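You operate a simulated robot arm through the tools that you are given. There is no shell and no other tool. Be economical: measure what you need, move in short steps, check, and stop when the job is done.

Carry out the task below with a simulated two-armed robot. There is one attempt and no reset: what you move stays moved.

## Task
Switch the press off and fit the job card's grooved block, holding its tray steady; then switch on.
Fine: DIE on the card gives its size; the old one goes in the aisle-side seat of the block board.

Only the result counts: the job must be done as asked and must still hold three seconds after the hand-in. Knocking over, shifting, dropping, spilling or breaking anything else fails it.

## Robot
Two 7-joint arms with two-finger parallel grippers on one trunk, on a base that drives. Base frame: it is fixed to the floor where the robot stands at the start and does not move with it; the origin is under the middle of the robot, x ahead of it, y to its left, z up. Readings come in mm, rad, newtons and seconds.
The left shoulder is at the start at [70, 134, 1251], the right one opposite. With the tool pointing down near the work surface each hand reaches from about 100 to 640 mm from the robot's upright axis, wherever it stands, measured 20 degrees to its own side. Places, roughly: aisle-side seat of the block board [200, 700, 900]; crimp dial [400, 100, 1000]; pocket of the press slide [300, 500, 900]; red main switch [500, 0, 1000]. Payload 1.57 kg a hand.
Tool frame (each hand has its own): the origin (TCP) lies between the finger pads and is the grasp point; the fingertips stand 30 mm ahead of it; z points along the fingers, y is the line along which they close. Largest opening 80 mm; finger width 17, thickness 12; the body of the gripper, 40 by 82 mm, starts 80 mm behind the TCP.
Orientation is told as [roll, pitch, yaw] about the base's x, y, z axes, in that order, counted from this pose: with the fingers straight down and closing along the base's y, the tool's x points along the base's -x, its y along +y and its z along -z.

## Interface
- The arms move only by the tool jog_arm. It takes "left_steps", "right_steps" or both (then of equal length, played together; a hand with none holds still); each is a list of rows, each a list of 3 entries, a list of its own where there are three numbers: the closure, from 0 (fully open) to 1 (shut), then the shift along the base's x, y, z in units of 30 mm (1.0 is 30 mm), then the turn, a rotation vector about the base's x, y, z in units of 6 degrees (1.0 is 6 degrees). In form: [[hand, [x, y, z], [rx, ry, rz]], ...]. A call has 1 to 12 rows; each row shifts and turns the commanded pose from where the row before left it. A call with a number of a shift or a turn outside -1 to 1 is refused whole. Rows are played at 5 a second. More than 50 mm and 0.15 rad between two rows, or a gripper value outside its range, and nothing of the call is played. A pose out of reach is approached as far as the arm can. The call stops where the force on the tool passes 40 N (or 10 N more than at its start, if that is more) or the arm is blocked; 0.2 s more then pass. The fingers move at their own pace (about 153 mm/s each) and stop on an object; they squeeze with about 28 N. The grip force told is the motor's: it shows also when the fingers shut on nothing. Time passes only in rows, and 0.2 s behind the last, so rows that do not move let the fingers close. It gives the time, the measured TCP pose, the force on the tool (base axes), the opening and the grip force at its end, in the units of the frame above (readings bear some noise), with the torque about the TCP (base axes, N m) and any sound that the robot's microphone picked up.
- Cameras (640 x 400 px; columns grow to the right, rows downward): "scene" is now at [108.6, 58.2, 1466.1]; the picture's right is [0.70, -0.72, 0.00], its down [-0.49, -0.48, -0.73] and it looks along [0.52, 0.51, -0.68] (base axes); focal length 282 px, centre (320, 200). "left" rides on the left gripper at [72, 7, -122] in its tool frame; the picture's right is [-0.09, 1.00, 0.00], its down [-0.84, -0.08, -0.54] and it looks along [-0.54, -0.05, 0.84] (tool axes); focal length 238 px, centre (320, 200). "right" rides on the right gripper at [72, -7, -122] in its tool frame; the picture's right is [0.09, 1.00, 0.00], its down [-0.84, 0.08, -0.54] and it looks along [-0.54, 0.05, 0.84] (tool axes); focal length 238 px, centre (320, 200). There is no depth. A picture from a camera that has moved, and an enlarged one, comes with that camera's place and axes in the base frame and with its lens.
- grab_frame(camera): a new picture of that camera. The clock stands still meanwhile.
- raise_lower(by): slides the trunk up (or, below 0, down) by that many mm; the arms and the scene camera ride with it, the base frame stays. It gives what a move gives, with no picture.
- roll_base(legs): drives the robot by 1 to 6 legs, each [ahead, left, turn to the left] in mm, mm and rad, along the robot's own axes; the way and the turn of a leg run together, so that a leg with both is an arc; at most 1500 mm and 3.142 rad a leg. The arms and the cameras ride along, it lands a little off, and it stops where it bumps. It gives what a move gives.
- head_to(pan, tilt): turns the head with the scene camera to pan (to the left, within 1.501 rad either way) and tilt (down, from -0.506 to 1.204), counted from straight ahead of the robot. It gives what a move gives.
- inspect(camera, box): a new picture of the part [left, top, right, bottom] of that camera's present view, enlarged. The clock stands still meanwhile.
- hand_in(): hands the job in; it is judged then, once.

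Work in short steps. Places have to be worked out from the pictures, the camera data and where the tool is seen: move nearer, look again, correct. Check each grasp and each placing, and mend what went wrong. You have 120 turns and 100 pictures in all, those below and enlarged ones among them. Open the grippers and draw the arms clear of the work before you hand the job in, unless the task says otherwise; then end with one line.

The tools are called after ">>>" as a command line: name --argument value ..., lists and objects as JSON in quotes. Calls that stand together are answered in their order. jog_arm: Moves the arms, as the interface text tells. Its arguments: {"type":"object","properties":{"left_steps":{"type":"array","items":{"type":"array"}},"right_steps":{"type":"array","items":{"type":"array"}}},"required":[]} The other tools are called the same way: raise_lower (by) slides the trunk up or down; roll_base (legs) drives the base; head_to (pan, tilt) turns the head that bears the scene camera; grab_frame (camera) takes a picture; inspect (camera, box) takes an enlarged picture of a part of a camera's view; hand_in () hands the job in.

At the start:

```text
time: 0.0
left_eef_pos: [338.6, 396.2, 1216.1]
left_ee_rot: [0.001, 0.0, 0.0]
left_contact_force: [0.5, 0.2, -0.6]
left_wrist_torque: [0.02, -0.05, 0.03]
left_gripper_width: 79.9
left_finger_force: 0.1
right_eef_pos: [387.8, 37.8, 1216.2]
right_ee_rot: [0.0, -0.001, 0.0]
right_contact_force: [-0.5, -0.2, 0.6]
right_wrist_torque: [-0.01, 0.04, 0.03]
right_gripper_width: 79.9
right_finger_force: 0.1
trunk travel left (down, up): [-825.0, 115.0]
robot x, y, heading: [0.8, 0.3, 0.001]
head pan, tilt: [0.773, 0.749]
```

scene: 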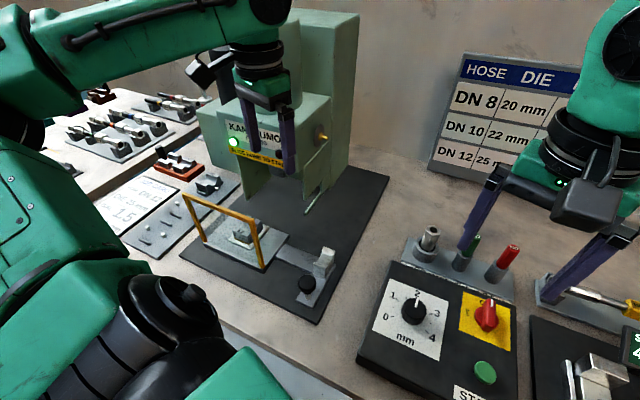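
right: 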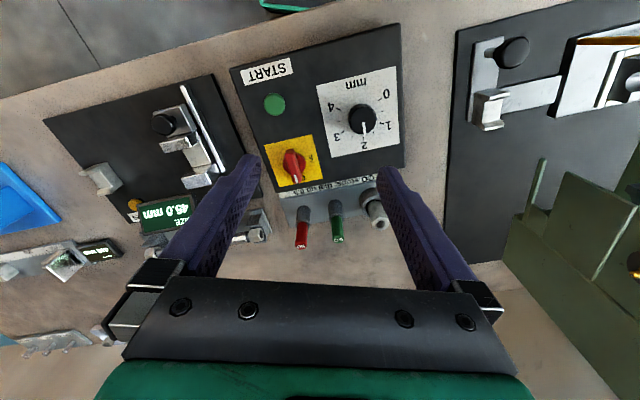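
left: 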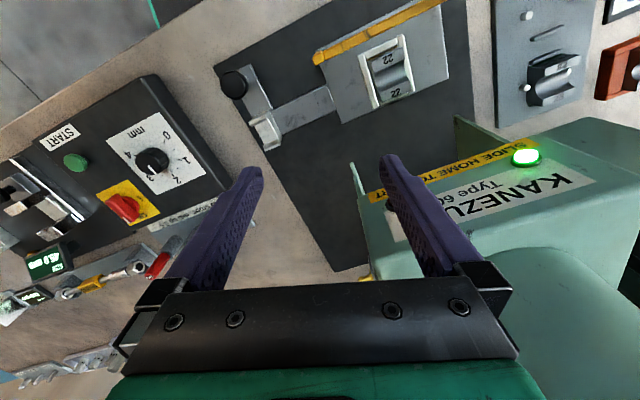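

The scene shows a press with a slide tray, a dial and a red switch, a block board, a job card and a die chart. I'll enlarge the card, the board and the chart to read them.

>>> inspect --camera "scene" --box '[80, 140, 260, 260]'

>>> inspect --camera "scene" --box '[420, 40, 600, 200]'

>>> inspect --camera "left" --box '[200, 0, 640, 275]'

```text
3.33 times, centred on (170, 200) of scene
camera zoom: at [108.6, 58.2, 1466.1], right [0.7, -0.72, 0.0], down [-0.49, -0.48, -0.73], along [0.52, 0.51, -0.68], focal length 939 px, centre (820, 200)
```

zoom: 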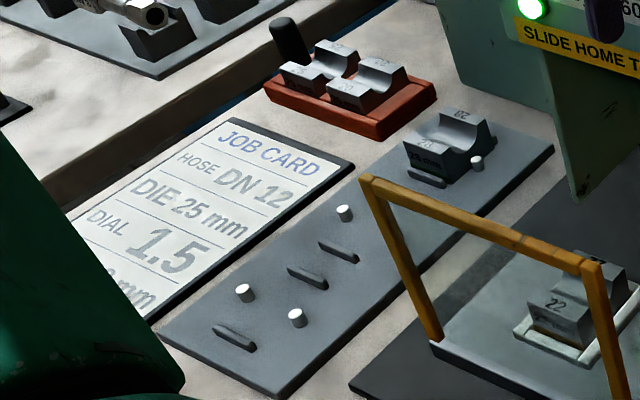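

```text
2.50 times, centred on (510, 120) of scene
camera zoom: at [108.6, 58.2, 1466.1], right [0.7, -0.72, 0.0], down [-0.49, -0.48, -0.73], along [0.52, 0.51, -0.68], focal length 704 px, centre (-155, 400)
```

zoom: 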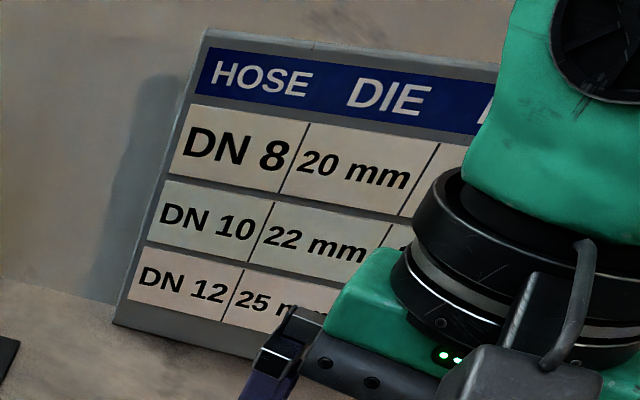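

```text
1.45 times, centred on (420, 138) of left
camera zoom: at [266.0, 401.6, 1337.6], right [0.09, 1.0, 0.0], down [0.84, -0.08, 0.54], along [0.54, -0.05, -0.84], focal length 347 px, centre (174, 291)
```

zoom: 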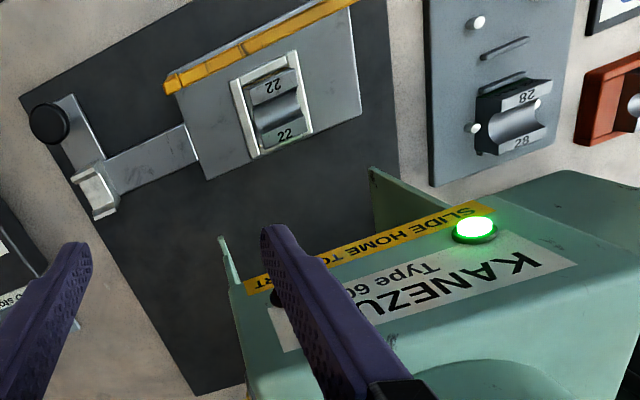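

The card asks for the 25 mm die; the press holds a 22, the board a 28, and a red rack holds more blocks. I'll enlarge the switch area and the rack, then turn the head left.

>>> inspect --camera "right" --box '[220, 20, 420, 260]'

>>> inspect --camera "scene" --box '[140, 140, 250, 210]'

>>> head_to --pan 1.3 --tilt 0.75

>>> grab_frame --camera "scene"

```text
1.67 times, centred on (320, 140) of right
camera zoom: at [316.1, 30.8, 1338.2], right [-0.09, 1.0, 0.0], down [0.84, 0.08, 0.54], along [0.54, 0.05, -0.84], focal length 397 px, centre (320, 300)
```

zoom: 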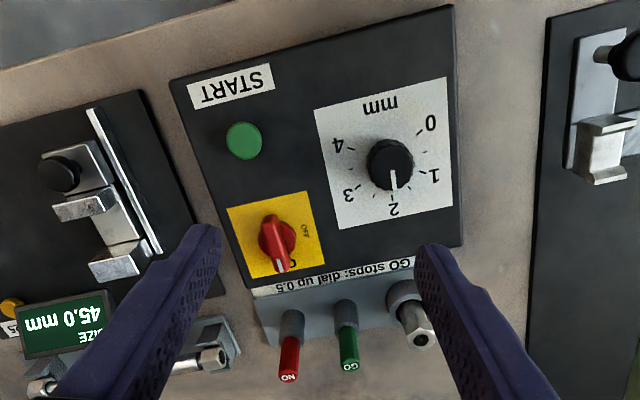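

```text
5.71 times, centred on (195, 175) of scene
camera zoom: at [108.6, 58.2, 1466.1], right [0.7, -0.72, 0.0], down [-0.49, -0.48, -0.73], along [0.52, 0.51, -0.68], focal length 1610 px, centre (1034, 343)
```

zoom: 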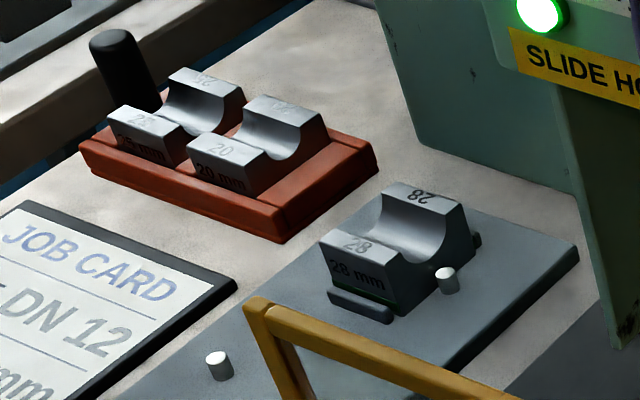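

```text
time: 0.9
left_eef_pos: [339.2, 395.9, 1216.9]
left_ee_rot: [0.0, 0.0, 0.0]
left_contact_force: [0.7, -0.7, 0.0]
left_wrist_torque: [0.0, 0.0, 0.0]
left_gripper_width: 80.0
left_finger_force: 0.0
right_eef_pos: [388.4, 36.6, 1215.1]
right_ee_rot: [0.001, 0.0, -0.001]
right_contact_force: [-0.8, 0.7, 0.3]
right_wrist_torque: [0.01, -0.02, 0.01]
right_gripper_width: 80.2
right_finger_force: 0.1
trunk travel left (down, up): [-825.0, 115.0]
robot x, y, heading: [1.3, -0.7, 0.005]
head pan, tilt: [1.3, 0.75]
```

```text
91 pictures are left
camera scene: at [71.4, 80.0, 1465.9], right [0.96, -0.27, 0.0], down [-0.18, -0.66, -0.73], along [0.2, 0.7, -0.68], focal length 282 px, centre (320, 200)
```

scene: 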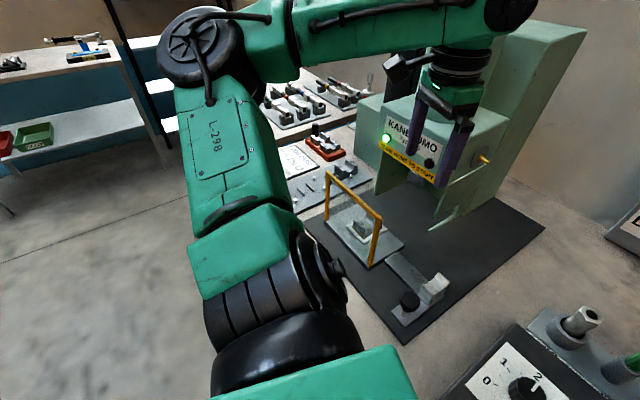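

The 25 block stands in the red tray that has a black grip post. Next I lower the right hand to see the switch closely.

>>> jog_arm --right_steps '[[0, [0, -0.5, -1], [0, 0, 0]], [0, [0, -0.5, -1], [0, 0, 0]], [0, [0, 0, -1], [0, 0, 0]]]'

>>> grab_frame --camera "right"

```text
time: 1.8
left_eef_pos: [338.0, 395.8, 1214.7]
left_ee_rot: [0.001, 0.0, -0.002]
left_contact_force: [-0.1, 0.5, 0.3]
left_wrist_torque: [0.0, 0.03, 0.04]
left_gripper_width: 79.6
left_finger_force: 0.1
right_eef_pos: [388.5, 6.9, 1125.9]
right_ee_rot: [0.0, 0.002, 0.0]
right_contact_force: [0.0, 1.0, -0.5]
right_wrist_torque: [0.0, 0.0, 0.02]
right_gripper_width: 80.1
right_finger_force: 0.0
trunk travel left (down, up): [-825.0, 115.0]
robot x, y, heading: [1.6, -1.1, -0.004]
head pan, tilt: [1.3, 0.75]
```

```text
90 pictures are left
camera right: at [316.9, 1.4, 1248.2], right [-0.09, 1.0, 0.0], down [0.84, 0.08, 0.54], along [0.54, 0.05, -0.84], focal length 238 px, centre (320, 200)
```

right: 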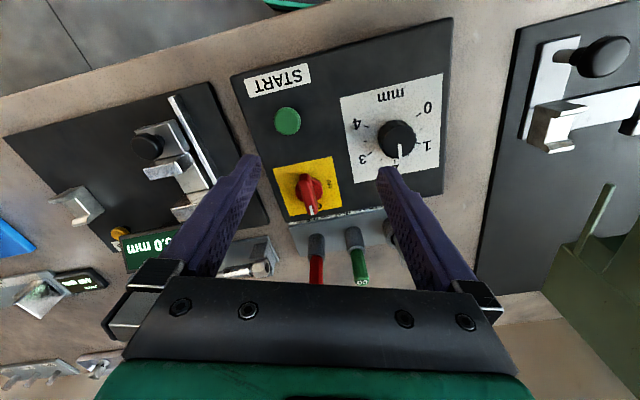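

I enlarge the switch to read the ON/OFF marks.

>>> inspect --camera "right" --box '[240, 60, 400, 240]'

>>> head_to --pan 0.05 --tilt 0.8

>>> grab_frame --camera "scene"

```text
2.22 times, centred on (320, 150) of right
camera zoom: at [316.9, 1.4, 1248.2], right [-0.09, 1.0, 0.0], down [0.84, 0.08, 0.54], along [0.54, 0.05, -0.84], focal length 530 px, centre (320, 311)
```

zoom: 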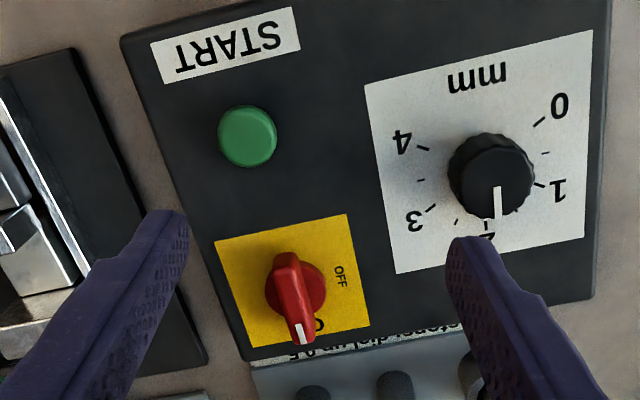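

```text
time: 3.2
left_eef_pos: [337.7, 395.9, 1215.9]
left_ee_rot: [0.0, 0.0, 0.0]
left_contact_force: [-0.7, -0.3, 0.7]
left_wrist_torque: [-0.05, 0.0, -0.07]
left_gripper_width: 80.2
left_finger_force: 0.0
right_eef_pos: [388.3, 6.9, 1127.5]
right_ee_rot: [0.0, -0.001, 0.0]
right_contact_force: [0.4, -0.5, -0.1]
right_wrist_torque: [0.01, 0.06, -0.03]
right_gripper_width: 80.0
right_finger_force: 0.1
trunk travel left (down, up): [-825.0, 115.0]
robot x, y, heading: [-0.1, -1.5, 0.0]
head pan, tilt: [0.051, 0.799]
```

```text
88 pictures are left
camera scene: at [129.8, 4.4, 1461.9], right [0.05, -1.0, 0.0], down [-0.72, -0.04, -0.7], along [0.7, 0.04, -0.72], focal length 282 px, centre (320, 200)
```

scene: 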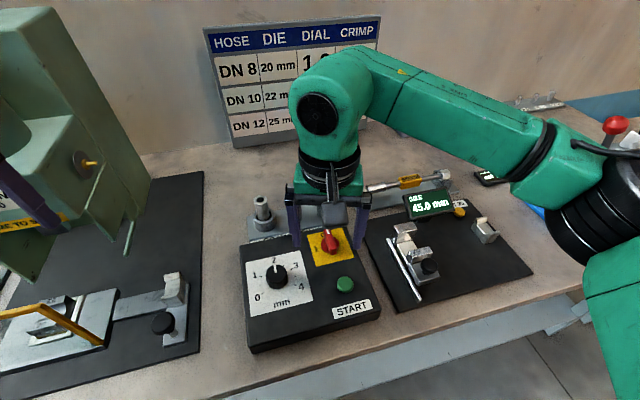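

The knob points to ON (away from the robot) with OFF a quarter turn to the left, and the panel is yawed by about 17°. I bring the right hand over it, turned to match, partly closed.

>>> jog_arm --right_steps '[[0.2, [0.8, 0, 0], [0, 0, 1]], [0.2, [0.8, 0, 0], [0, 0, 1]], [0.2, [0.8, 0, -0.5], [0, 0, 0.8]], [0.2, [0.8, 0, -1], [0, 0, 0]]]'

>>> grab_frame --camera "right"

>>> grab_frame --camera "scene"

```text
time: 4.2
left_eef_pos: [339.7, 394.7, 1214.6]
left_ee_rot: [0.001, 0.001, -0.001]
left_contact_force: [-0.1, -0.3, 0.0]
left_wrist_torque: [0.0, 0.02, 0.03]
left_gripper_width: 79.8
left_finger_force: 0.1
right_eef_pos: [486.5, 6.6, 1079.7]
right_ee_rot: [-0.001, 0.001, 0.295]
right_contact_force: [-0.3, 0.2, 0.6]
right_wrist_torque: [-0.03, 0.03, -0.01]
right_gripper_width: 64.3
right_finger_force: 0.1
trunk travel left (down, up): [-825.0, 115.0]
robot x, y, heading: [0.8, 0.0, 0.002]
head pan, tilt: [0.051, 0.799]
```

```text
87 pictures are left
camera right: at [419.3, -20.0, 1201.3], right [-0.38, 0.93, 0.0], down [0.78, 0.32, 0.54], along [0.5, 0.2, -0.84], focal length 238 px, centre (320, 200)
```

right: 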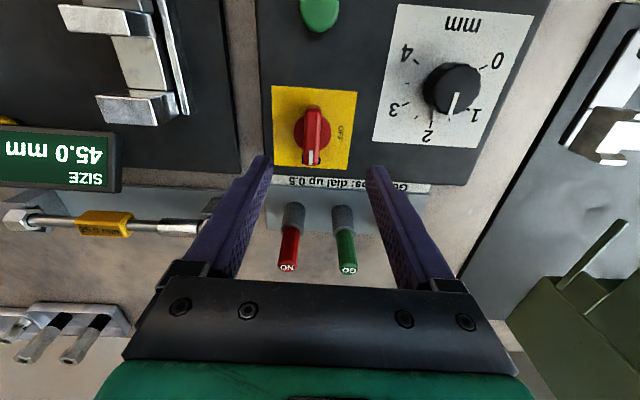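

```text
86 pictures are left
camera scene: at [131.4, 4.5, 1461.8], right [0.05, -1.0, 0.0], down [-0.72, -0.04, -0.7], along [0.7, 0.04, -0.72], focal length 282 px, centre (320, 200)
```

scene: 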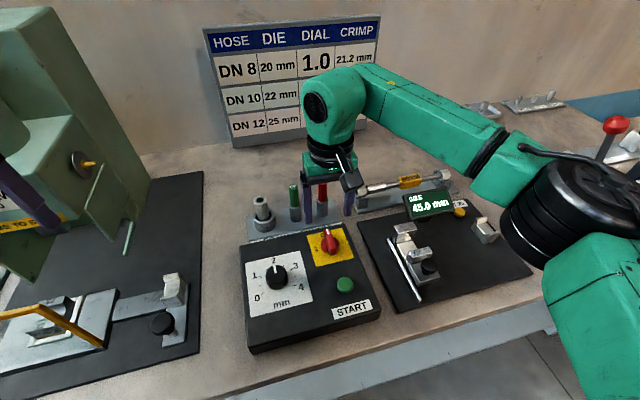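

The hand is square with the panel; I put the knob near (483, -3), top about z 980. I go down to TCP z≈995 and look again.

>>> jog_arm --right_steps '[[0.2, [-0.12, -0.32, -0.9], [0, 0, 0]], [0.2, [0, 0, -0.9], [0, 0, 0]], [0.2, [0, 0, -0.9], [0, 0, 0]]]'

>>> grab_frame --camera "right"

>>> inspect --camera "scene" --box '[240, 160, 400, 260]'

```text
time: 5.0
left_eef_pos: [338.4, 396.2, 1215.9]
left_ee_rot: [-0.001, 0.0, 0.0]
left_contact_force: [-0.8, -0.6, 0.0]
left_wrist_torque: [0.03, -0.03, -0.03]
left_gripper_width: 80.0
left_finger_force: 0.2
right_eef_pos: [480.9, -2.4, 999.6]
right_ee_rot: [0.0, -0.002, 0.293]
right_contact_force: [0.0, -0.7, 1.0]
right_wrist_torque: [-0.05, 0.01, -0.04]
right_gripper_width: 64.0
right_finger_force: 0.0
trunk travel left (down, up): [-825.0, 115.0]
robot x, y, heading: [-0.9, 0.3, -0.002]
head pan, tilt: [0.051, 0.799]
```

```text
85 pictures are left
camera right: at [414.3, -29.0, 1120.9], right [-0.38, 0.93, 0.0], down [0.78, 0.32, 0.54], along [0.5, 0.2, -0.84], focal length 238 px, centre (320, 200)
```

right: 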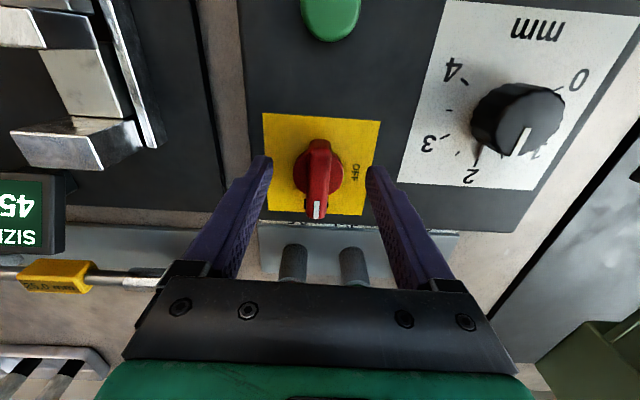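

```text
4.00 times, centred on (320, 210) of scene
camera zoom: at [130.1, 4.7, 1461.9], right [0.05, -1.0, 0.0], down [-0.72, -0.04, -0.7], along [0.7, 0.04, -0.72], focal length 1127 px, centre (320, 160)
```

zoom: 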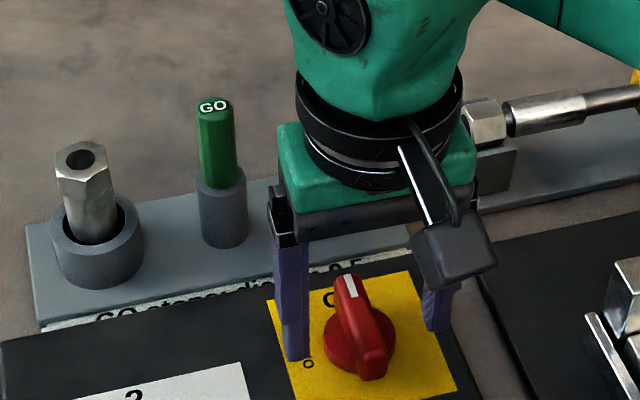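

The knob bar sits at (483, -4), top about z 976, between the fingers. I go down 9 mm and close on the bar.

>>> jog_arm --right_steps '[[0.2, [0.05, -0.05, -0.3], [0, 0, 0]], [1, [0, 0, 0], [0, 0, 0]], [1, [0, 0, 0], [0, 0, 0]]]'

>>> grab_frame --camera "right"

```text
time: 5.8
left_eef_pos: [337.9, 396.0, 1215.5]
left_ee_rot: [0.001, 0.0, 0.0]
left_contact_force: [0.5, 0.6, -0.5]
left_wrist_torque: [0.01, -0.03, 0.04]
left_gripper_width: 79.9
left_finger_force: 0.1
right_eef_pos: [481.9, -3.5, 991.0]
right_ee_rot: [0.001, 0.0, 0.295]
right_contact_force: [-2.4, 4.2, -3.6]
right_wrist_torque: [0.17, -0.11, 0.45]
right_gripper_width: 16.2
right_finger_force: 31.8
trunk travel left (down, up): [-825.0, 115.0]
robot x, y, heading: [1.9, 4.1, 0.0]
head pan, tilt: [0.051, 0.799]
```

```text
83 pictures are left
camera right: at [415.0, -29.4, 1112.1], right [-0.38, 0.93, 0.0], down [0.78, 0.32, 0.54], along [0.5, 0.2, -0.84], focal length 238 px, centre (320, 200)
```

right: 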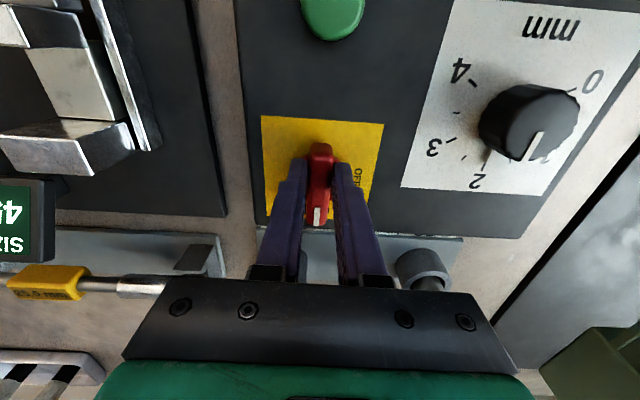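

The bar is held (16 mm). I turn it anticlockwise (from above) toward OFF, in steps.

>>> jog_arm --right_steps '[[1, [0, 0, 0], [0, 0, 1]], [1, [0, 0, 0], [0, 0, 1]], [1, [0, 0, 0], [0, 0, 1]], [1, [0, 0, 0], [0, 0, 1]], [1, [0, 0, 0], [0, 0, 1]], [1, [0, 0, 0], [0, 0, 1]], [1, [0, 0, 0], [0, 0, 1]], [1, [0, 0, 0], [0, 0, 1]]]'

>>> grab_frame --camera "scene"

```text
time: 7.6
left_eef_pos: [340.2, 393.0, 1216.3]
left_ee_rot: [0.002, 0.002, 0.0]
left_contact_force: [-0.2, 0.2, -0.1]
left_wrist_torque: [0.0, -0.01, -0.05]
left_gripper_width: 79.9
left_finger_force: 0.0
right_eef_pos: [483.9, -8.4, 990.2]
right_ee_rot: [0.002, 0.001, 0.711]
right_contact_force: [9.0, -8.9, 1.6]
right_wrist_torque: [-0.9, 0.4, -0.15]
right_gripper_width: 15.6
right_finger_force: 31.3
right hand out of reach, approached as far as the arm can: row 5, 6, 7, 8
trunk travel left (down, up): [-825.0, 115.0]
robot x, y, heading: [-1.5, 1.5, -0.003]
head pan, tilt: [0.051, 0.799]
```

```text
82 pictures are left
camera scene: at [132.5, 1.2, 1461.7], right [0.05, -1.0, 0.0], down [-0.72, -0.03, -0.7], along [0.69, 0.04, -0.72], focal length 282 px, centre (320, 200)
```

scene: 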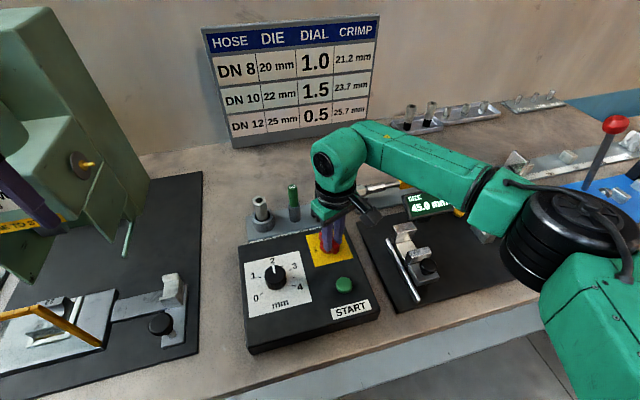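

The wrist runs out at 41°. I release, rise, and check how far the knob went.

>>> jog_arm --right_steps '[[0.3, [0, 0, 0], [0, 0, -1]], [0.3, [0, 0, 0.5], [0, 0, 0]], [0.3, [0, 0, 1], [0, 0, -1]], [0.3, [0, 0, 1], [0, 0, -1]], [0.3, [0, 0, 0], [0, 0, -1]]]'

>>> grab_frame --camera "right"

```text
time: 8.8
left_eef_pos: [339.2, 395.2, 1216.3]
left_ee_rot: [0.0, 0.0, 0.0]
left_contact_force: [0.5, 1.1, -0.5]
left_wrist_torque: [0.0, 0.0, -0.01]
left_gripper_width: 80.0
left_finger_force: 0.2
right_eef_pos: [481.2, -5.9, 1066.6]
right_ee_rot: [0.0, 0.0, 0.291]
right_contact_force: [0.0, 0.1, 0.7]
right_wrist_torque: [0.0, -0.01, 0.01]
right_gripper_width: 56.4
right_finger_force: 0.1
trunk travel left (down, up): [-825.0, 115.0]
robot x, y, heading: [-1.3, -0.1, -0.003]
head pan, tilt: [0.051, 0.799]
```

```text
81 pictures are left
camera right: at [414.5, -30.9, 1188.7], right [-0.37, 0.93, 0.0], down [0.78, 0.31, 0.54], along [0.5, 0.2, -0.84], focal length 238 px, centre (320, 200)
```

right: 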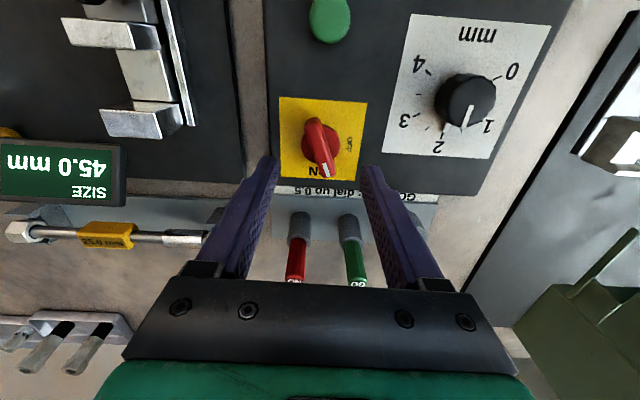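

The knob stayed where I left it, about 24° round. I turn the hand the long way round (−156°) to get a fresh grip with wrist travel to spare.

>>> jog_arm --right_steps '[[0.3, [0, 0, 0], [0, 0, -1]], [0.3, [0, 0, 0], [0, 0, -1]], [0.3, [0, 0, 0], [0, 0, -1]], [0.3, [0, 0, 0], [0, 0, -1]], [0.3, [0, 0, 0], [0, 0, -1]], [0.3, [0, 0, 0], [0, 0, -1]], [0.3, [0, 0, 0], [0, 0, -1]], [0.3, [0, 0, 0], [0, 0, -1]], [0.3, [0, 0, 0], [0, 0, -1]], [0.3, [0, 0, 0], [0, 0, -1]], [0.3, [0, 0, 0], [0, 0, -1]], [0.3, [0, 0, 0], [0, 0, -1]]]'

>>> jog_arm --right_steps '[[0.3, [0, 0, 0], [0, 0, -1]], [0.3, [0, 0, 0], [0, 0, -1]], [0.3, [0, 0, 0], [0, 0, -1]], [0.3, [0, 0, 0], [0, 0, -1]], [0.3, [0, 0, 0], [0, 0, -1]], [0.3, [0, 0, 0], [0, 0, -1]], [0.3, [0, 0, 0], [0, 0, -1]], [0.3, [0, 0, 0], [0, 0, -1]], [0.3, [0, 0, 0], [0, 0, -1]], [0.3, [0, 0, 0], [0, 0, -1]], [0.3, [0, 0, 0], [0, 0, -1]], [0.3, [0, 0, 0], [0, 0, -1]]]'

>>> grab_frame --camera "right"

```text
time: 11.4
left_eef_pos: [338.7, 395.4, 1216.2]
left_ee_rot: [-0.001, 0.0, 0.0]
left_contact_force: [0.3, -0.1, -0.3]
left_wrist_torque: [0.0, -0.03, 0.01]
left_gripper_width: 80.1
left_finger_force: 0.0
right_eef_pos: [482.2, -4.6, 1067.0]
right_ee_rot: [0.0, 0.001, -0.965]
right_contact_force: [-0.2, 0.1, -0.2]
right_wrist_torque: [-0.01, 0.0, -0.01]
right_gripper_width: 56.3
right_finger_force: 0.1
trunk travel left (down, up): [-825.0, 115.0]
robot x, y, heading: [2.2, -2.8, 0.003]
head pan, tilt: [0.051, 0.799]
```

```text
time: 14.0
left_eef_pos: [338.9, 395.5, 1216.2]
left_ee_rot: [0.001, 0.001, -0.003]
left_contact_force: [-0.3, 0.3, 0.1]
left_wrist_torque: [0.0, 0.03, -0.02]
left_gripper_width: 80.0
left_finger_force: 0.0
right_eef_pos: [480.9, -4.8, 1065.5]
right_ee_rot: [0.0, 0.0, -2.222]
right_contact_force: [-0.1, 1.3, 0.3]
right_wrist_torque: [0.04, -0.01, 0.04]
right_gripper_width: 55.8
right_finger_force: 0.0
trunk travel left (down, up): [-825.0, 115.0]
robot x, y, heading: [0.2, 1.7, 0.003]
head pan, tilt: [0.051, 0.799]
```

```text
80 pictures are left
camera right: at [520.2, 57.3, 1187.9], right [0.85, -0.53, 0.0], down [-0.45, -0.71, 0.54], along [-0.29, -0.46, -0.84], focal length 238 px, centre (320, 200)
```

right: 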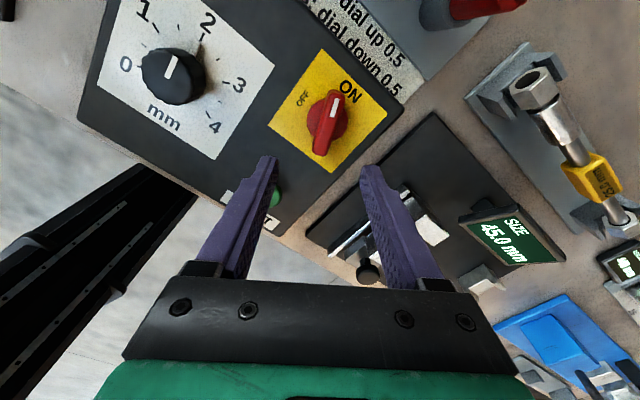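

The knob is in view and the hand is 12° short of its line. I finish the turn, descend and close.

>>> jog_arm --right_steps '[[0.3, [0, 0, 0], [0, 0, -1]], [0.3, [0.03, 0, -0.5], [0, 0, -1]], [0.3, [0, 0, -1], [0, 0, 0]], [0.3, [0, 0, -1], [0, 0, 0]], [1, [0, 0, 0], [0, 0, 0]], [1, [0, 0, 0], [0, 0, 0]]]'

>>> grab_frame --camera "right"

```text
time: 15.4
left_eef_pos: [339.3, 394.5, 1216.2]
left_ee_rot: [0.001, 0.002, 0.0]
left_contact_force: [0.4, -0.1, -0.1]
left_wrist_torque: [0.02, -0.01, -0.01]
left_gripper_width: 80.1
left_finger_force: 0.0
right_eef_pos: [484.8, -5.3, 992.1]
right_ee_rot: [0.0, 0.0, -2.432]
right_contact_force: [5.6, -5.2, 3.2]
right_wrist_torque: [-0.36, 0.03, -0.1]
right_gripper_width: 15.9
right_finger_force: 31.4
trunk travel left (down, up): [-825.0, 115.0]
robot x, y, heading: [-1.1, 0.2, -0.006]
head pan, tilt: [0.051, 0.799]
```

```text
79 pictures are left
camera right: at [535.0, 46.1, 1112.8], right [0.72, -0.69, 0.0], down [-0.58, -0.6, 0.54], along [-0.38, -0.39, -0.84], focal length 238 px, centre (320, 200)
```

right: 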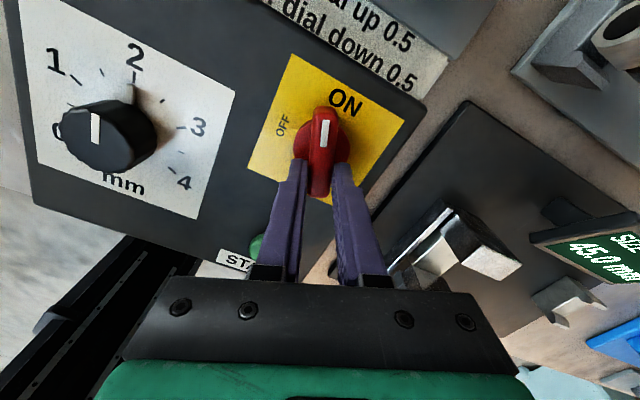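

Gripped again. I turn the remaining 66° to OFF.

>>> jog_arm --right_steps '[[1, [0, 0, 0], [0, 0, 1]], [1, [0, 0, 0], [0, 0, 1]], [1, [0, 0, 0], [0, 0, 1]], [1, [0, 0, 0], [0, 0, 1]], [1, [0, 0, 0], [0, 0, 1]], [1, [0, 0, 0], [0, 0, 1]], [1, [0, 0, 0], [0, 0, 1]], [1, [0, 0, 0], [0, 0, 1]], [1, [0, 0, 0], [0, 0, 1]], [1, [0, 0, 0], [0, 0, 1]], [1, [0, 0, 0], [0, 0, 0.8]]]'

>>> grab_frame --camera "right"

>>> grab_frame --camera "left"

```text
time: 16.7
left_eef_pos: [340.8, 393.9, 1215.0]
left_ee_rot: [-0.001, 0.002, 0.0]
left_contact_force: [-0.8, -1.2, 0.4]
left_wrist_torque: [-0.04, 0.01, 0.01]
left_gripper_width: 80.2
left_finger_force: 0.0
right_eef_pos: [489.6, -9.1, 990.7]
right_ee_rot: [0.013, 0.0, -1.878]
right_contact_force: [11.9, -10.2, -4.8]
right_wrist_torque: [0.78, -0.15, -0.16]
right_gripper_width: 15.9
right_finger_force: 31.7
trunk travel left (down, up): [-825.0, 115.0]
robot x, y, heading: [-0.4, -2.1, -0.0]
head pan, tilt: [0.051, 0.799]
stopped in row 6 (right hand): the force on the tool passed its limit (the readings are from after the stop); the commanded pose is now the measured one
```

```text
78 pictures are left
camera right: at [503.7, 62.1, 1112.5], right [0.98, -0.21, 0.01], down [-0.19, -0.82, 0.54], along [-0.11, -0.53, -0.84], focal length 238 px, centre (320, 200)
```

right: 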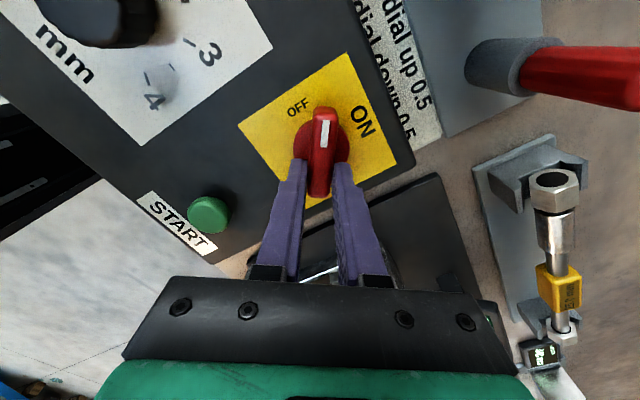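

```text
77 pictures are left
camera left: at [268.9, 400.2, 1336.8], right [0.09, 1.0, 0.0], down [0.84, -0.08, 0.54], along [0.54, -0.05, -0.84], focal length 238 px, centre (320, 200)
```

left: 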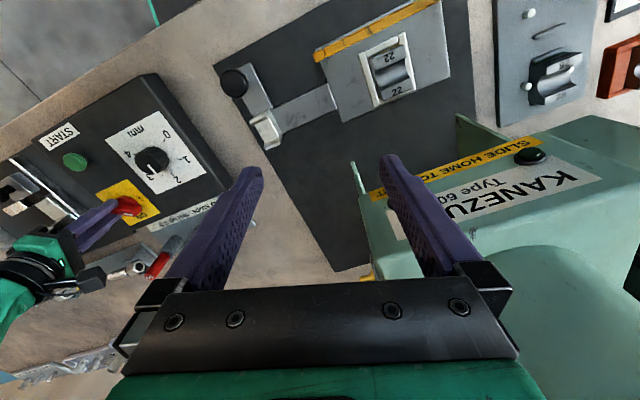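

The press lamp has gone out, but the knob has not reached the OFF mark. I continue about 34° more, following the knob's axis, which I judge at (490, -1).

>>> jog_arm --right_steps '[[1, [0.03, 0.02, 0], [0, 0, 1]], [1, [0.03, 0, 0], [0, 0, 1]], [1, [0.03, 0, 0], [0, 0, 1]], [1, [0.03, 0.01, 0], [0, 0, 1]], [1, [0.02, 0.01, 0], [0, 0, 1]], [1, [0.02, 0.02, 0], [0, 0, 0.8]]]'

>>> grab_frame --camera "right"

```text
time: 18.1
left_eef_pos: [344.4, 390.2, 1216.4]
left_ee_rot: [0.006, 0.006, 0.0]
left_contact_force: [0.3, 0.4, 0.6]
left_wrist_torque: [-0.01, 0.02, 0.02]
left_gripper_width: 80.0
left_finger_force: 0.0
right_eef_pos: [495.6, -10.5, 991.8]
right_ee_rot: [0.011, 0.001, -1.267]
right_contact_force: [22.6, -17.5, 6.8]
right_wrist_torque: [-0.46, -0.08, -0.21]
right_gripper_width: 15.9
right_finger_force: 30.8
trunk travel left (down, up): [-825.0, 115.0]
robot x, y, heading: [2.9, 0.2, 0.004]
head pan, tilt: [0.051, 0.799]
```

```text
76 pictures are left
camera right: at [467.6, 56.9, 1112.8], right [0.92, 0.39, 0.01], down [0.32, -0.78, 0.54], along [0.22, -0.5, -0.84], focal length 238 px, centre (320, 200)
```

right: 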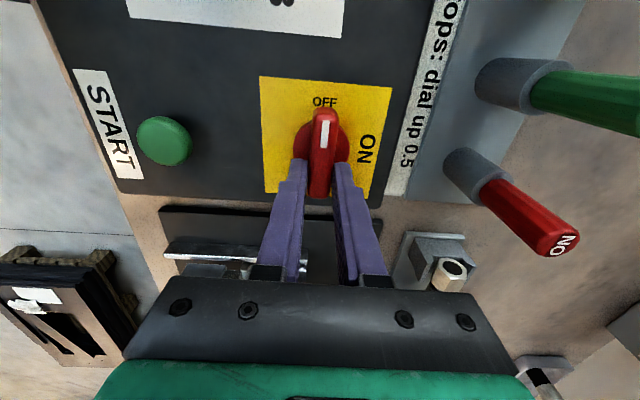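

The knob now points at OFF. I open, rise clear and verify it stays.

>>> jog_arm --right_steps '[[0.3, [0, 0, 0], [0, 0, 0]], [0.3, [0, 0, 0], [0, 0, 0]], [0.3, [0, 0, 1], [0, 0, 0]], [0.3, [0, 0, 1], [0, 0, 0]], [0.3, [-0.5, 0, 1], [0, 0, 0]]]'

>>> grab_frame --camera "right"

```text
time: 19.3
left_eef_pos: [339.0, 394.0, 1215.9]
left_ee_rot: [0.002, 0.001, -0.001]
left_contact_force: [-0.8, -0.4, -0.5]
left_wrist_torque: [0.04, -0.01, 0.03]
left_gripper_width: 80.0
left_finger_force: 0.0
right_eef_pos: [474.5, -5.9, 1081.4]
right_ee_rot: [0.007, 0.001, -1.265]
right_contact_force: [-0.1, -0.5, 0.6]
right_wrist_torque: [0.01, -0.01, -0.03]
right_gripper_width: 55.8
right_finger_force: 0.0
trunk travel left (down, up): [-825.0, 115.0]
robot x, y, heading: [-1.8, 0.6, 0.001]
head pan, tilt: [0.051, 0.799]
```

```text
75 pictures are left
camera right: at [445.9, 61.4, 1204.2], right [0.92, 0.39, 0.01], down [0.32, -0.78, 0.54], along [0.22, -0.5, -0.84], focal length 238 px, centre (320, 200)
```

right: 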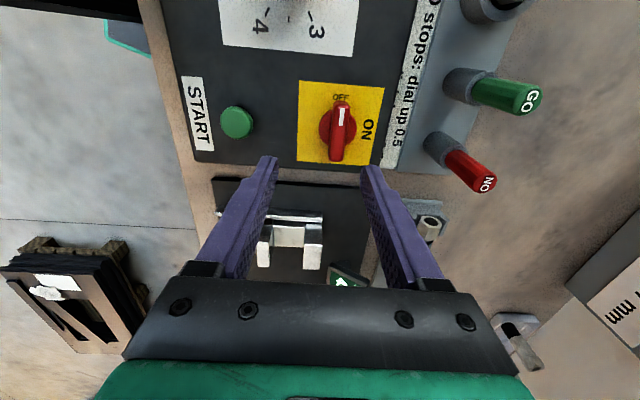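

OFF holds. Now I raise and draw back the right hand, then turn the base 0.30 rad to face the bench squarely and move along it to the left.

>>> jog_arm --right_steps '[[0.3, [-1, -0.5, 1], [0, 0, 0]], [0.3, [-1, -0.8, 1], [0, 0, 0]], [0.3, [-1, -0.8, 1], [0, 0, 0]], [0.3, [-1, -0.8, 1], [0, 0, 0]], [0, [0, 0, 1], [0, 0, 0]]]'

>>> roll_base --legs '[[0, 0, 0.3], [0, 430, 0]]'

>>> head_to --pan 0.0 --tilt 0.85

>>> grab_frame --camera "scene"

>>> grab_frame --camera "left"

```text
time: 20.5
left_eef_pos: [337.8, 396.6, 1215.3]
left_ee_rot: [0.0, 0.0, 0.001]
left_contact_force: [1.2, -0.1, 0.1]
left_wrist_torque: [0.0, -0.06, 0.02]
left_gripper_width: 80.1
left_finger_force: 0.1
right_eef_pos: [354.1, -89.7, 1232.3]
right_ee_rot: [0.009, 0.0, -1.264]
right_contact_force: [0.5, 0.0, 0.6]
right_wrist_torque: [0.0, 0.05, -0.01]
right_gripper_width: 80.1
right_finger_force: 0.0
trunk travel left (down, up): [-825.0, 115.0]
robot x, y, heading: [0.7, 0.0, 0.004]
head pan, tilt: [0.051, 0.799]
```

```text
time: 24.1
left_eef_pos: [81.4, 887.8, 1215.1]
left_ee_rot: [0.002, 0.0, 0.295]
left_contact_force: [0.0, -1.1, -0.2]
left_wrist_torque: [0.01, -0.03, 0.01]
left_gripper_width: 79.9
left_finger_force: 0.1
right_eef_pos: [240.5, 428.5, 1233.1]
right_ee_rot: [0.008, 0.002, -0.967]
right_contact_force: [0.4, -1.0, 0.6]
right_wrist_torque: [0.01, -0.02, 0.0]
right_gripper_width: 79.9
right_finger_force: 0.1
trunk travel left (down, up): [-825.0, 115.0]
robot x, y, heading: [-126.5, 408.3, 0.297]
head pan, tilt: [0.051, 0.799]
```

```text
time: 24.7
left_eef_pos: [81.2, 889.0, 1216.9]
left_ee_rot: [0.0, -0.001, 0.297]
left_contact_force: [0.1, 0.5, -0.5]
left_wrist_torque: [0.0, 0.03, 0.02]
left_gripper_width: 80.1
left_finger_force: 0.0
right_eef_pos: [240.7, 429.1, 1233.2]
right_ee_rot: [0.009, 0.002, -0.968]
right_contact_force: [-0.7, 0.0, -0.2]
right_wrist_torque: [-0.01, 0.01, -0.01]
right_gripper_width: 80.2
right_finger_force: 0.2
trunk travel left (down, up): [-825.0, 115.0]
robot x, y, heading: [-127.2, 413.1, 0.294]
head pan, tilt: [0.0, 0.85]
```

```text
74 pictures are left
camera scene: at [-4.1, 448.9, 1457.9], right [0.29, -0.96, 0.0], down [-0.72, -0.22, -0.66], along [0.63, 0.19, -0.75], focal length 282 px, centre (320, 200)
```

scene: 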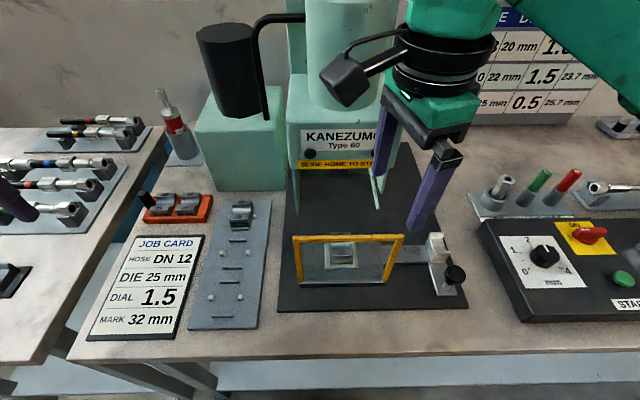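

```text
73 pictures are left
camera left: at [10.8, 873.0, 1337.8], right [-0.2, 0.98, 0.0], down [0.82, 0.17, 0.54], along [0.53, 0.11, -0.84], focal length 238 px, centre (320, 200)
```

left: 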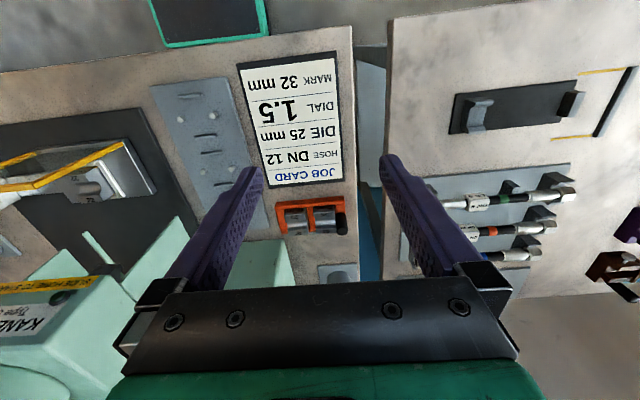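

The bench is now square in view. I enlarge the slide and pocket, the board, and the tray.

>>> inspect --camera "scene" --box '[270, 210, 480, 320]'

>>> inspect --camera "scene" --box '[120, 180, 290, 340]'

```text
3.05 times, centred on (375, 265) of scene
camera zoom: at [-4.1, 448.9, 1457.9], right [0.29, -0.96, 0.0], down [-0.72, -0.22, -0.66], along [0.63, 0.19, -0.75], focal length 859 px, centre (152, 2)
```

zoom: 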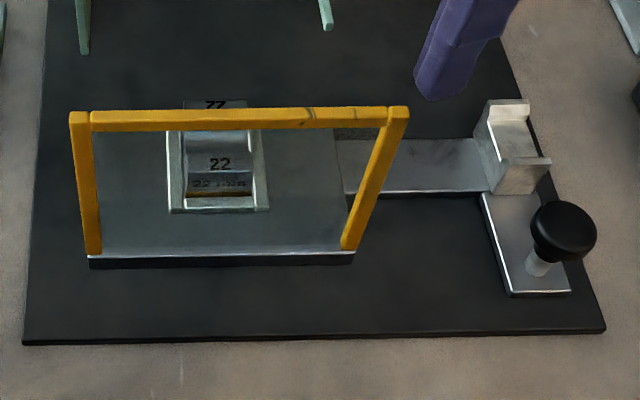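

```text
2.50 times, centred on (205, 260) of scene
camera zoom: at [-4.1, 448.9, 1457.9], right [0.29, -0.96, 0.0], down [-0.72, -0.22, -0.66], along [0.63, 0.19, -0.75], focal length 704 px, centre (608, 50)
```

zoom: 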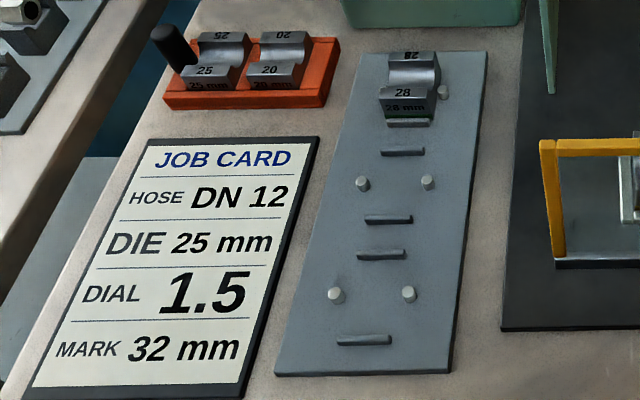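

The board has three seats; the aisle-side one is the nearest. Because a 175 mm hoop stands in front of the pocket, I'll approach it with the left hand turned 90° so that the wrist camera clears the hoop; the right hand moves out of the way.

>>> jog_arm --left_steps '[[0, [0.5, -0.89, 0], [0, 0, 1]], [0, [0.5, -0.89, 0], [0, 0, 1]], [0, [0.5, -0.89, 0], [0, 0, 1]], [0, [0.5, -0.89, 0], [0, 0, 1]], [0, [0.5, -0.89, 0], [0, 0, 1]], [0, [0.5, -0.89, 0], [0, 0, 1]], [0, [0.5, -0.89, 0], [0, 0, 1]], [0, [0.5, -0.89, 0], [0, 0, 1]], [0, [0.5, -0.89, 0], [0, 0, 1]], [0, [0.5, -0.89, 0], [0, 0, 1]], [0, [0.5, -0.89, 0], [0, 0, 1]], [0, [0.5, -0.89, 0], [0, 0, 1]]]' --right_steps '[[0, [0.25, -0.95, 0], [0, 0, 0]], [0, [0.25, -0.95, 0], [0, 0, 0]], [0, [0.25, -0.95, 0], [0, 0, 0]], [0, [0.25, -0.95, 0], [0, 0, 0]], [0, [0.25, -0.95, 0], [0, 0, 0]], [0, [0.25, -0.95, 0], [0, 0, 0]], [0, [0.25, -0.95, 0], [0, 0, 0]], [0, [0, 0, 0], [0, 0, 0]], [0, [0, 0, 0], [0, 0, 0]], [0, [0, 0, 0], [0, 0, 0]], [0, [0, 0, 0], [0, 0, 0]], [0, [0, 0, 0], [0, 0, 0]]]'

>>> jog_arm --left_steps '[[0.1, [0.4, -0.9, 0], [0, 0, 1]], [0.1, [0.4, -0.9, -0.5], [0, 0, 1]], [0.1, [0.2, -0.7, -0.5], [0, 0, 1]]]'

>>> grab_frame --camera "left"

>>> grab_frame --camera "scene"

```text
time: 27.3
left_eef_pos: [250.7, 593.2, 1216.0]
left_ee_rot: [-0.001, 0.003, 1.493]
left_contact_force: [0.2, -0.7, 0.1]
left_wrist_torque: [0.0, 0.0, -0.01]
left_gripper_width: 80.1
left_finger_force: 0.1
left hand out of reach, approached as far as the arm can: row 12
right_eef_pos: [294.3, 232.8, 1231.0]
right_ee_rot: [0.008, -0.001, -0.967]
right_contact_force: [0.0, 0.1, 0.3]
right_wrist_torque: [-0.02, -0.01, -0.01]
right_gripper_width: 80.1
right_finger_force: 0.1
trunk travel left (down, up): [-825.0, 115.0]
robot x, y, heading: [-124.3, 408.3, 0.296]
head pan, tilt: [0.0, 0.85]
```

```text
time: 28.1
left_eef_pos: [269.8, 620.9, 1226.7]
left_ee_rot: [-0.008, 0.009, 1.709]
left_contact_force: [-0.1, -0.1, -0.5]
left_wrist_torque: [-0.01, 0.01, 0.0]
left_gripper_width: 72.1
left_finger_force: 0.0
left hand out of reach, approached as far as the arm can: row 1, 2, 3
right_eef_pos: [292.0, 231.0, 1232.5]
right_ee_rot: [0.009, 0.001, -0.966]
right_contact_force: [-0.4, 0.3, -0.2]
right_wrist_torque: [0.03, -0.01, -0.03]
right_gripper_width: 80.1
right_finger_force: 0.0
trunk travel left (down, up): [-825.0, 115.0]
robot x, y, heading: [-122.8, 411.6, 0.297]
head pan, tilt: [0.0, 0.85]
```

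```text
70 pictures are left
camera left: at [273.5, 548.2, 1349.6], right [-1.0, -0.05, -0.01], down [-0.04, 0.84, 0.54], along [-0.02, 0.54, -0.84], focal length 238 px, centre (320, 200)
```

left: 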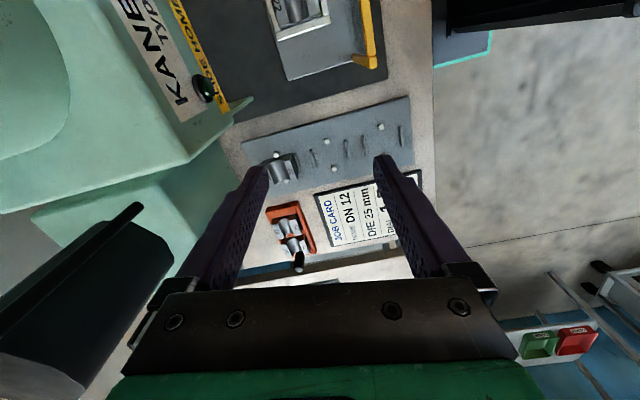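

```text
69 pictures are left
camera scene: at [-4.7, 449.3, 1458.0], right [0.29, -0.96, 0.0], down [-0.72, -0.22, -0.66], along [0.63, 0.19, -0.75], focal length 282 px, centre (320, 200)
```

scene: 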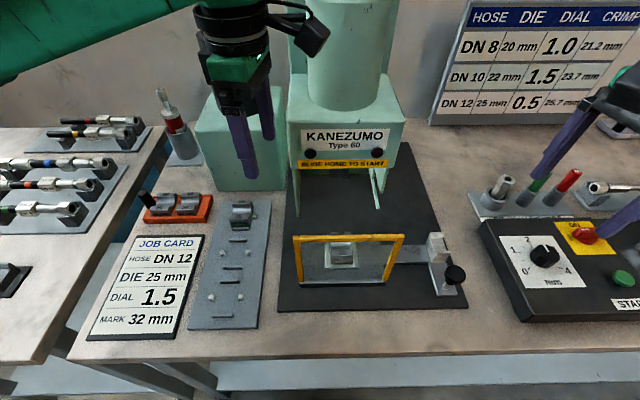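

The left wrist runs out near +70° as well. Turning the other way should give −90° (camera on the left side), so I rotate the left hand back in place.

>>> jog_arm --left_steps '[[0, [-0.3, 0, 0], [0, 0, -1]], [0, [-0.3, 0, 0], [0, 0, -1]], [0, [0, 0, 0], [0, 0, -1]], [0, [0, 0, 0], [0, 0, -1]], [0, [0, 0, 0], [0, 0, -1]], [0, [0, 0, 0], [0, 0, -1]], [0, [0, 0, 0], [0, 0, -1]], [0, [0, 0, 0], [0, 0, -1]], [0, [0, 0, 0], [0, 0, -1]], [0, [0, 0, 0], [0, 0, -1]], [0, [0, 0, 0], [0, 0, -1]], [0, [0, 0, 0], [0, 0, -1]]]'

>>> jog_arm --left_steps '[[0, [0, 0, 0], [0, 0, -1]], [0, [0, 0, 0], [0, 0, -1]], [0, [0, 0, 0], [0, 0, -1]], [0, [0, 0, 0], [0, 0, -1]], [0, [0, 0, 0], [0, 0, -1]], [0, [0, 0, 0], [0, 0, -1]], [0, [0, 0, 0], [0, 0, -1]], [0, [0, 0, 0], [0, 0, -1]], [0, [0, 0, 0], [0, 0, -1]], [0, [0, 0, 0], [0, 0, -1]], [0, [0, 0, 0], [0, 0, -1]], [0, [0, 0, 0], [0, 0, -1]]]'

```text
time: 30.7
left_eef_pos: [253.6, 619.6, 1226.9]
left_ee_rot: [-0.007, 0.005, 0.479]
left_contact_force: [-0.1, 0.4, -0.4]
left_wrist_torque: [0.04, 0.01, 0.0]
left_gripper_width: 80.4
left_finger_force: 0.1
right_eef_pos: [292.5, 231.3, 1231.7]
right_ee_rot: [0.009, 0.002, -0.968]
right_contact_force: [-0.1, -0.3, -0.4]
right_wrist_torque: [-0.01, 0.02, 0.02]
right_gripper_width: 79.9
right_finger_force: 0.1
trunk travel left (down, up): [-825.0, 115.0]
robot x, y, heading: [-128.8, 413.2, 0.298]
head pan, tilt: [0.0, 0.85]
```

```text
time: 33.3
left_eef_pos: [253.7, 620.0, 1228.4]
left_ee_rot: [-0.005, 0.005, -0.776]
left_contact_force: [-0.3, 0.2, -0.9]
left_wrist_torque: [0.0, -0.01, -0.01]
left_gripper_width: 80.0
left_finger_force: 0.0
right_eef_pos: [292.7, 230.8, 1232.4]
right_ee_rot: [0.009, 0.001, -0.966]
right_contact_force: [0.6, -0.1, -0.4]
right_wrist_torque: [0.03, 0.0, -0.05]
right_gripper_width: 80.1
right_finger_force: 0.1
trunk travel left (down, up): [-825.0, 115.0]
robot x, y, heading: [-124.0, 413.1, 0.298]
head pan, tilt: [0.0, 0.85]
```

Good; the negative side works. I finish the turn and move over the pocket.

>>> jog_arm --left_steps '[[0.1, [0.3, -0.8, 0], [0, 0, -1]], [0.1, [0.4, -0.8, 0], [0, 0, -1]], [0.1, [0.4, -0.8, 0], [0, 0, -1]], [0.1, [0.4, -0.8, 0], [0, 0, -1]], [0.1, [0.3, -0.8, 0], [0, 0, -0.78]]]'

>>> grab_frame --camera "left"

>>> grab_frame --camera "scene"

```text
time: 34.5
left_eef_pos: [240.2, 611.5, 1257.6]
left_ee_rot: [-0.005, 0.004, -1.278]
left_contact_force: [0.0, -0.4, -0.4]
left_wrist_torque: [0.05, 0.0, 0.01]
left_gripper_width: 72.0
left_finger_force: 0.0
left hand out of reach, approached as far as the arm can: row 1, 2, 3, 4
right_eef_pos: [290.2, 230.5, 1231.5]
right_ee_rot: [0.01, 0.003, -0.966]
right_contact_force: [-0.3, -0.3, 0.6]
right_wrist_torque: [0.0, -0.02, -0.01]
right_gripper_width: 79.9
right_finger_force: 0.0
trunk travel left (down, up): [-825.0, 115.0]
robot x, y, heading: [-125.7, 410.3, 0.298]
head pan, tilt: [0.0, 0.85]
```

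```text
68 pictures are left
camera left: at [225.7, 680.6, 1380.4], right [0.98, 0.2, 0.0], down [0.17, -0.83, 0.54], along [0.11, -0.53, -0.84], focal length 238 px, centre (320, 200)
```

left: 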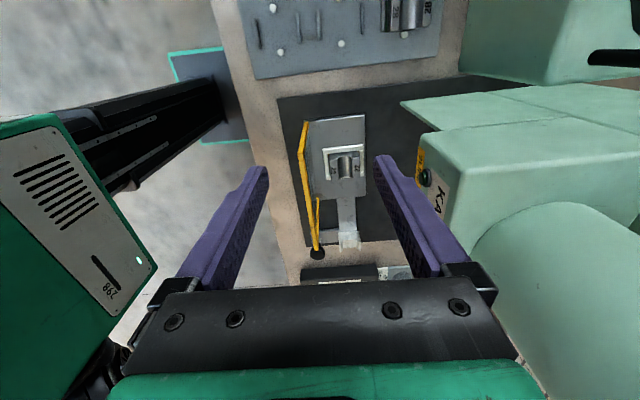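

```text
67 pictures are left
camera scene: at [-6.1, 447.9, 1458.1], right [0.29, -0.96, 0.0], down [-0.72, -0.22, -0.66], along [0.63, 0.19, -0.75], focal length 282 px, centre (320, 200)
```

scene: 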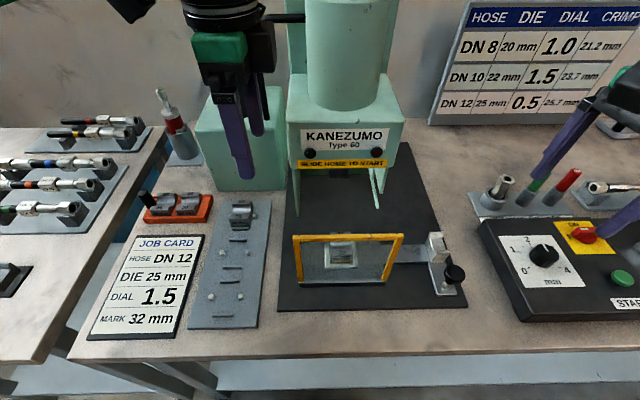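

The pose at this height seems to limit the arm; the image shows the hand correctly oriented. I lower the hand to z≈1140 where reach is better, then go inward.

>>> jog_arm --left_steps '[[0.1, [0, 0, -1], [0, 0, 0]], [0.1, [0, 0, -1], [0, 0, 0]], [0.1, [0, 0, -1], [0, 0, 0]], [0.1, [0, 0, -0.9], [0, 0, 0]], [0.1, [0.3, -0.9, 0], [0, 0, 0]], [0.1, [0.3, -0.9, 0], [0, 0, 0]]]'

```text
time: 35.9
left_eef_pos: [250.7, 576.8, 1140.4]
left_ee_rot: [-0.003, 0.003, -1.274]
left_contact_force: [0.4, 0.4, 0.0]
left_wrist_torque: [-0.01, -0.01, -0.05]
left_gripper_width: 72.1
left_finger_force: 0.1
left hand out of reach, approached as far as the arm can: row 6
right_eef_pos: [293.9, 232.1, 1231.0]
right_ee_rot: [0.009, -0.001, -0.966]
right_contact_force: [-0.6, 0.1, -0.7]
right_wrist_torque: [0.0, 0.02, -0.01]
right_gripper_width: 80.0
right_finger_force: 0.0
trunk travel left (down, up): [-825.0, 115.0]
robot x, y, heading: [-123.3, 414.9, 0.296]
head pan, tilt: [0.0, 0.85]
```

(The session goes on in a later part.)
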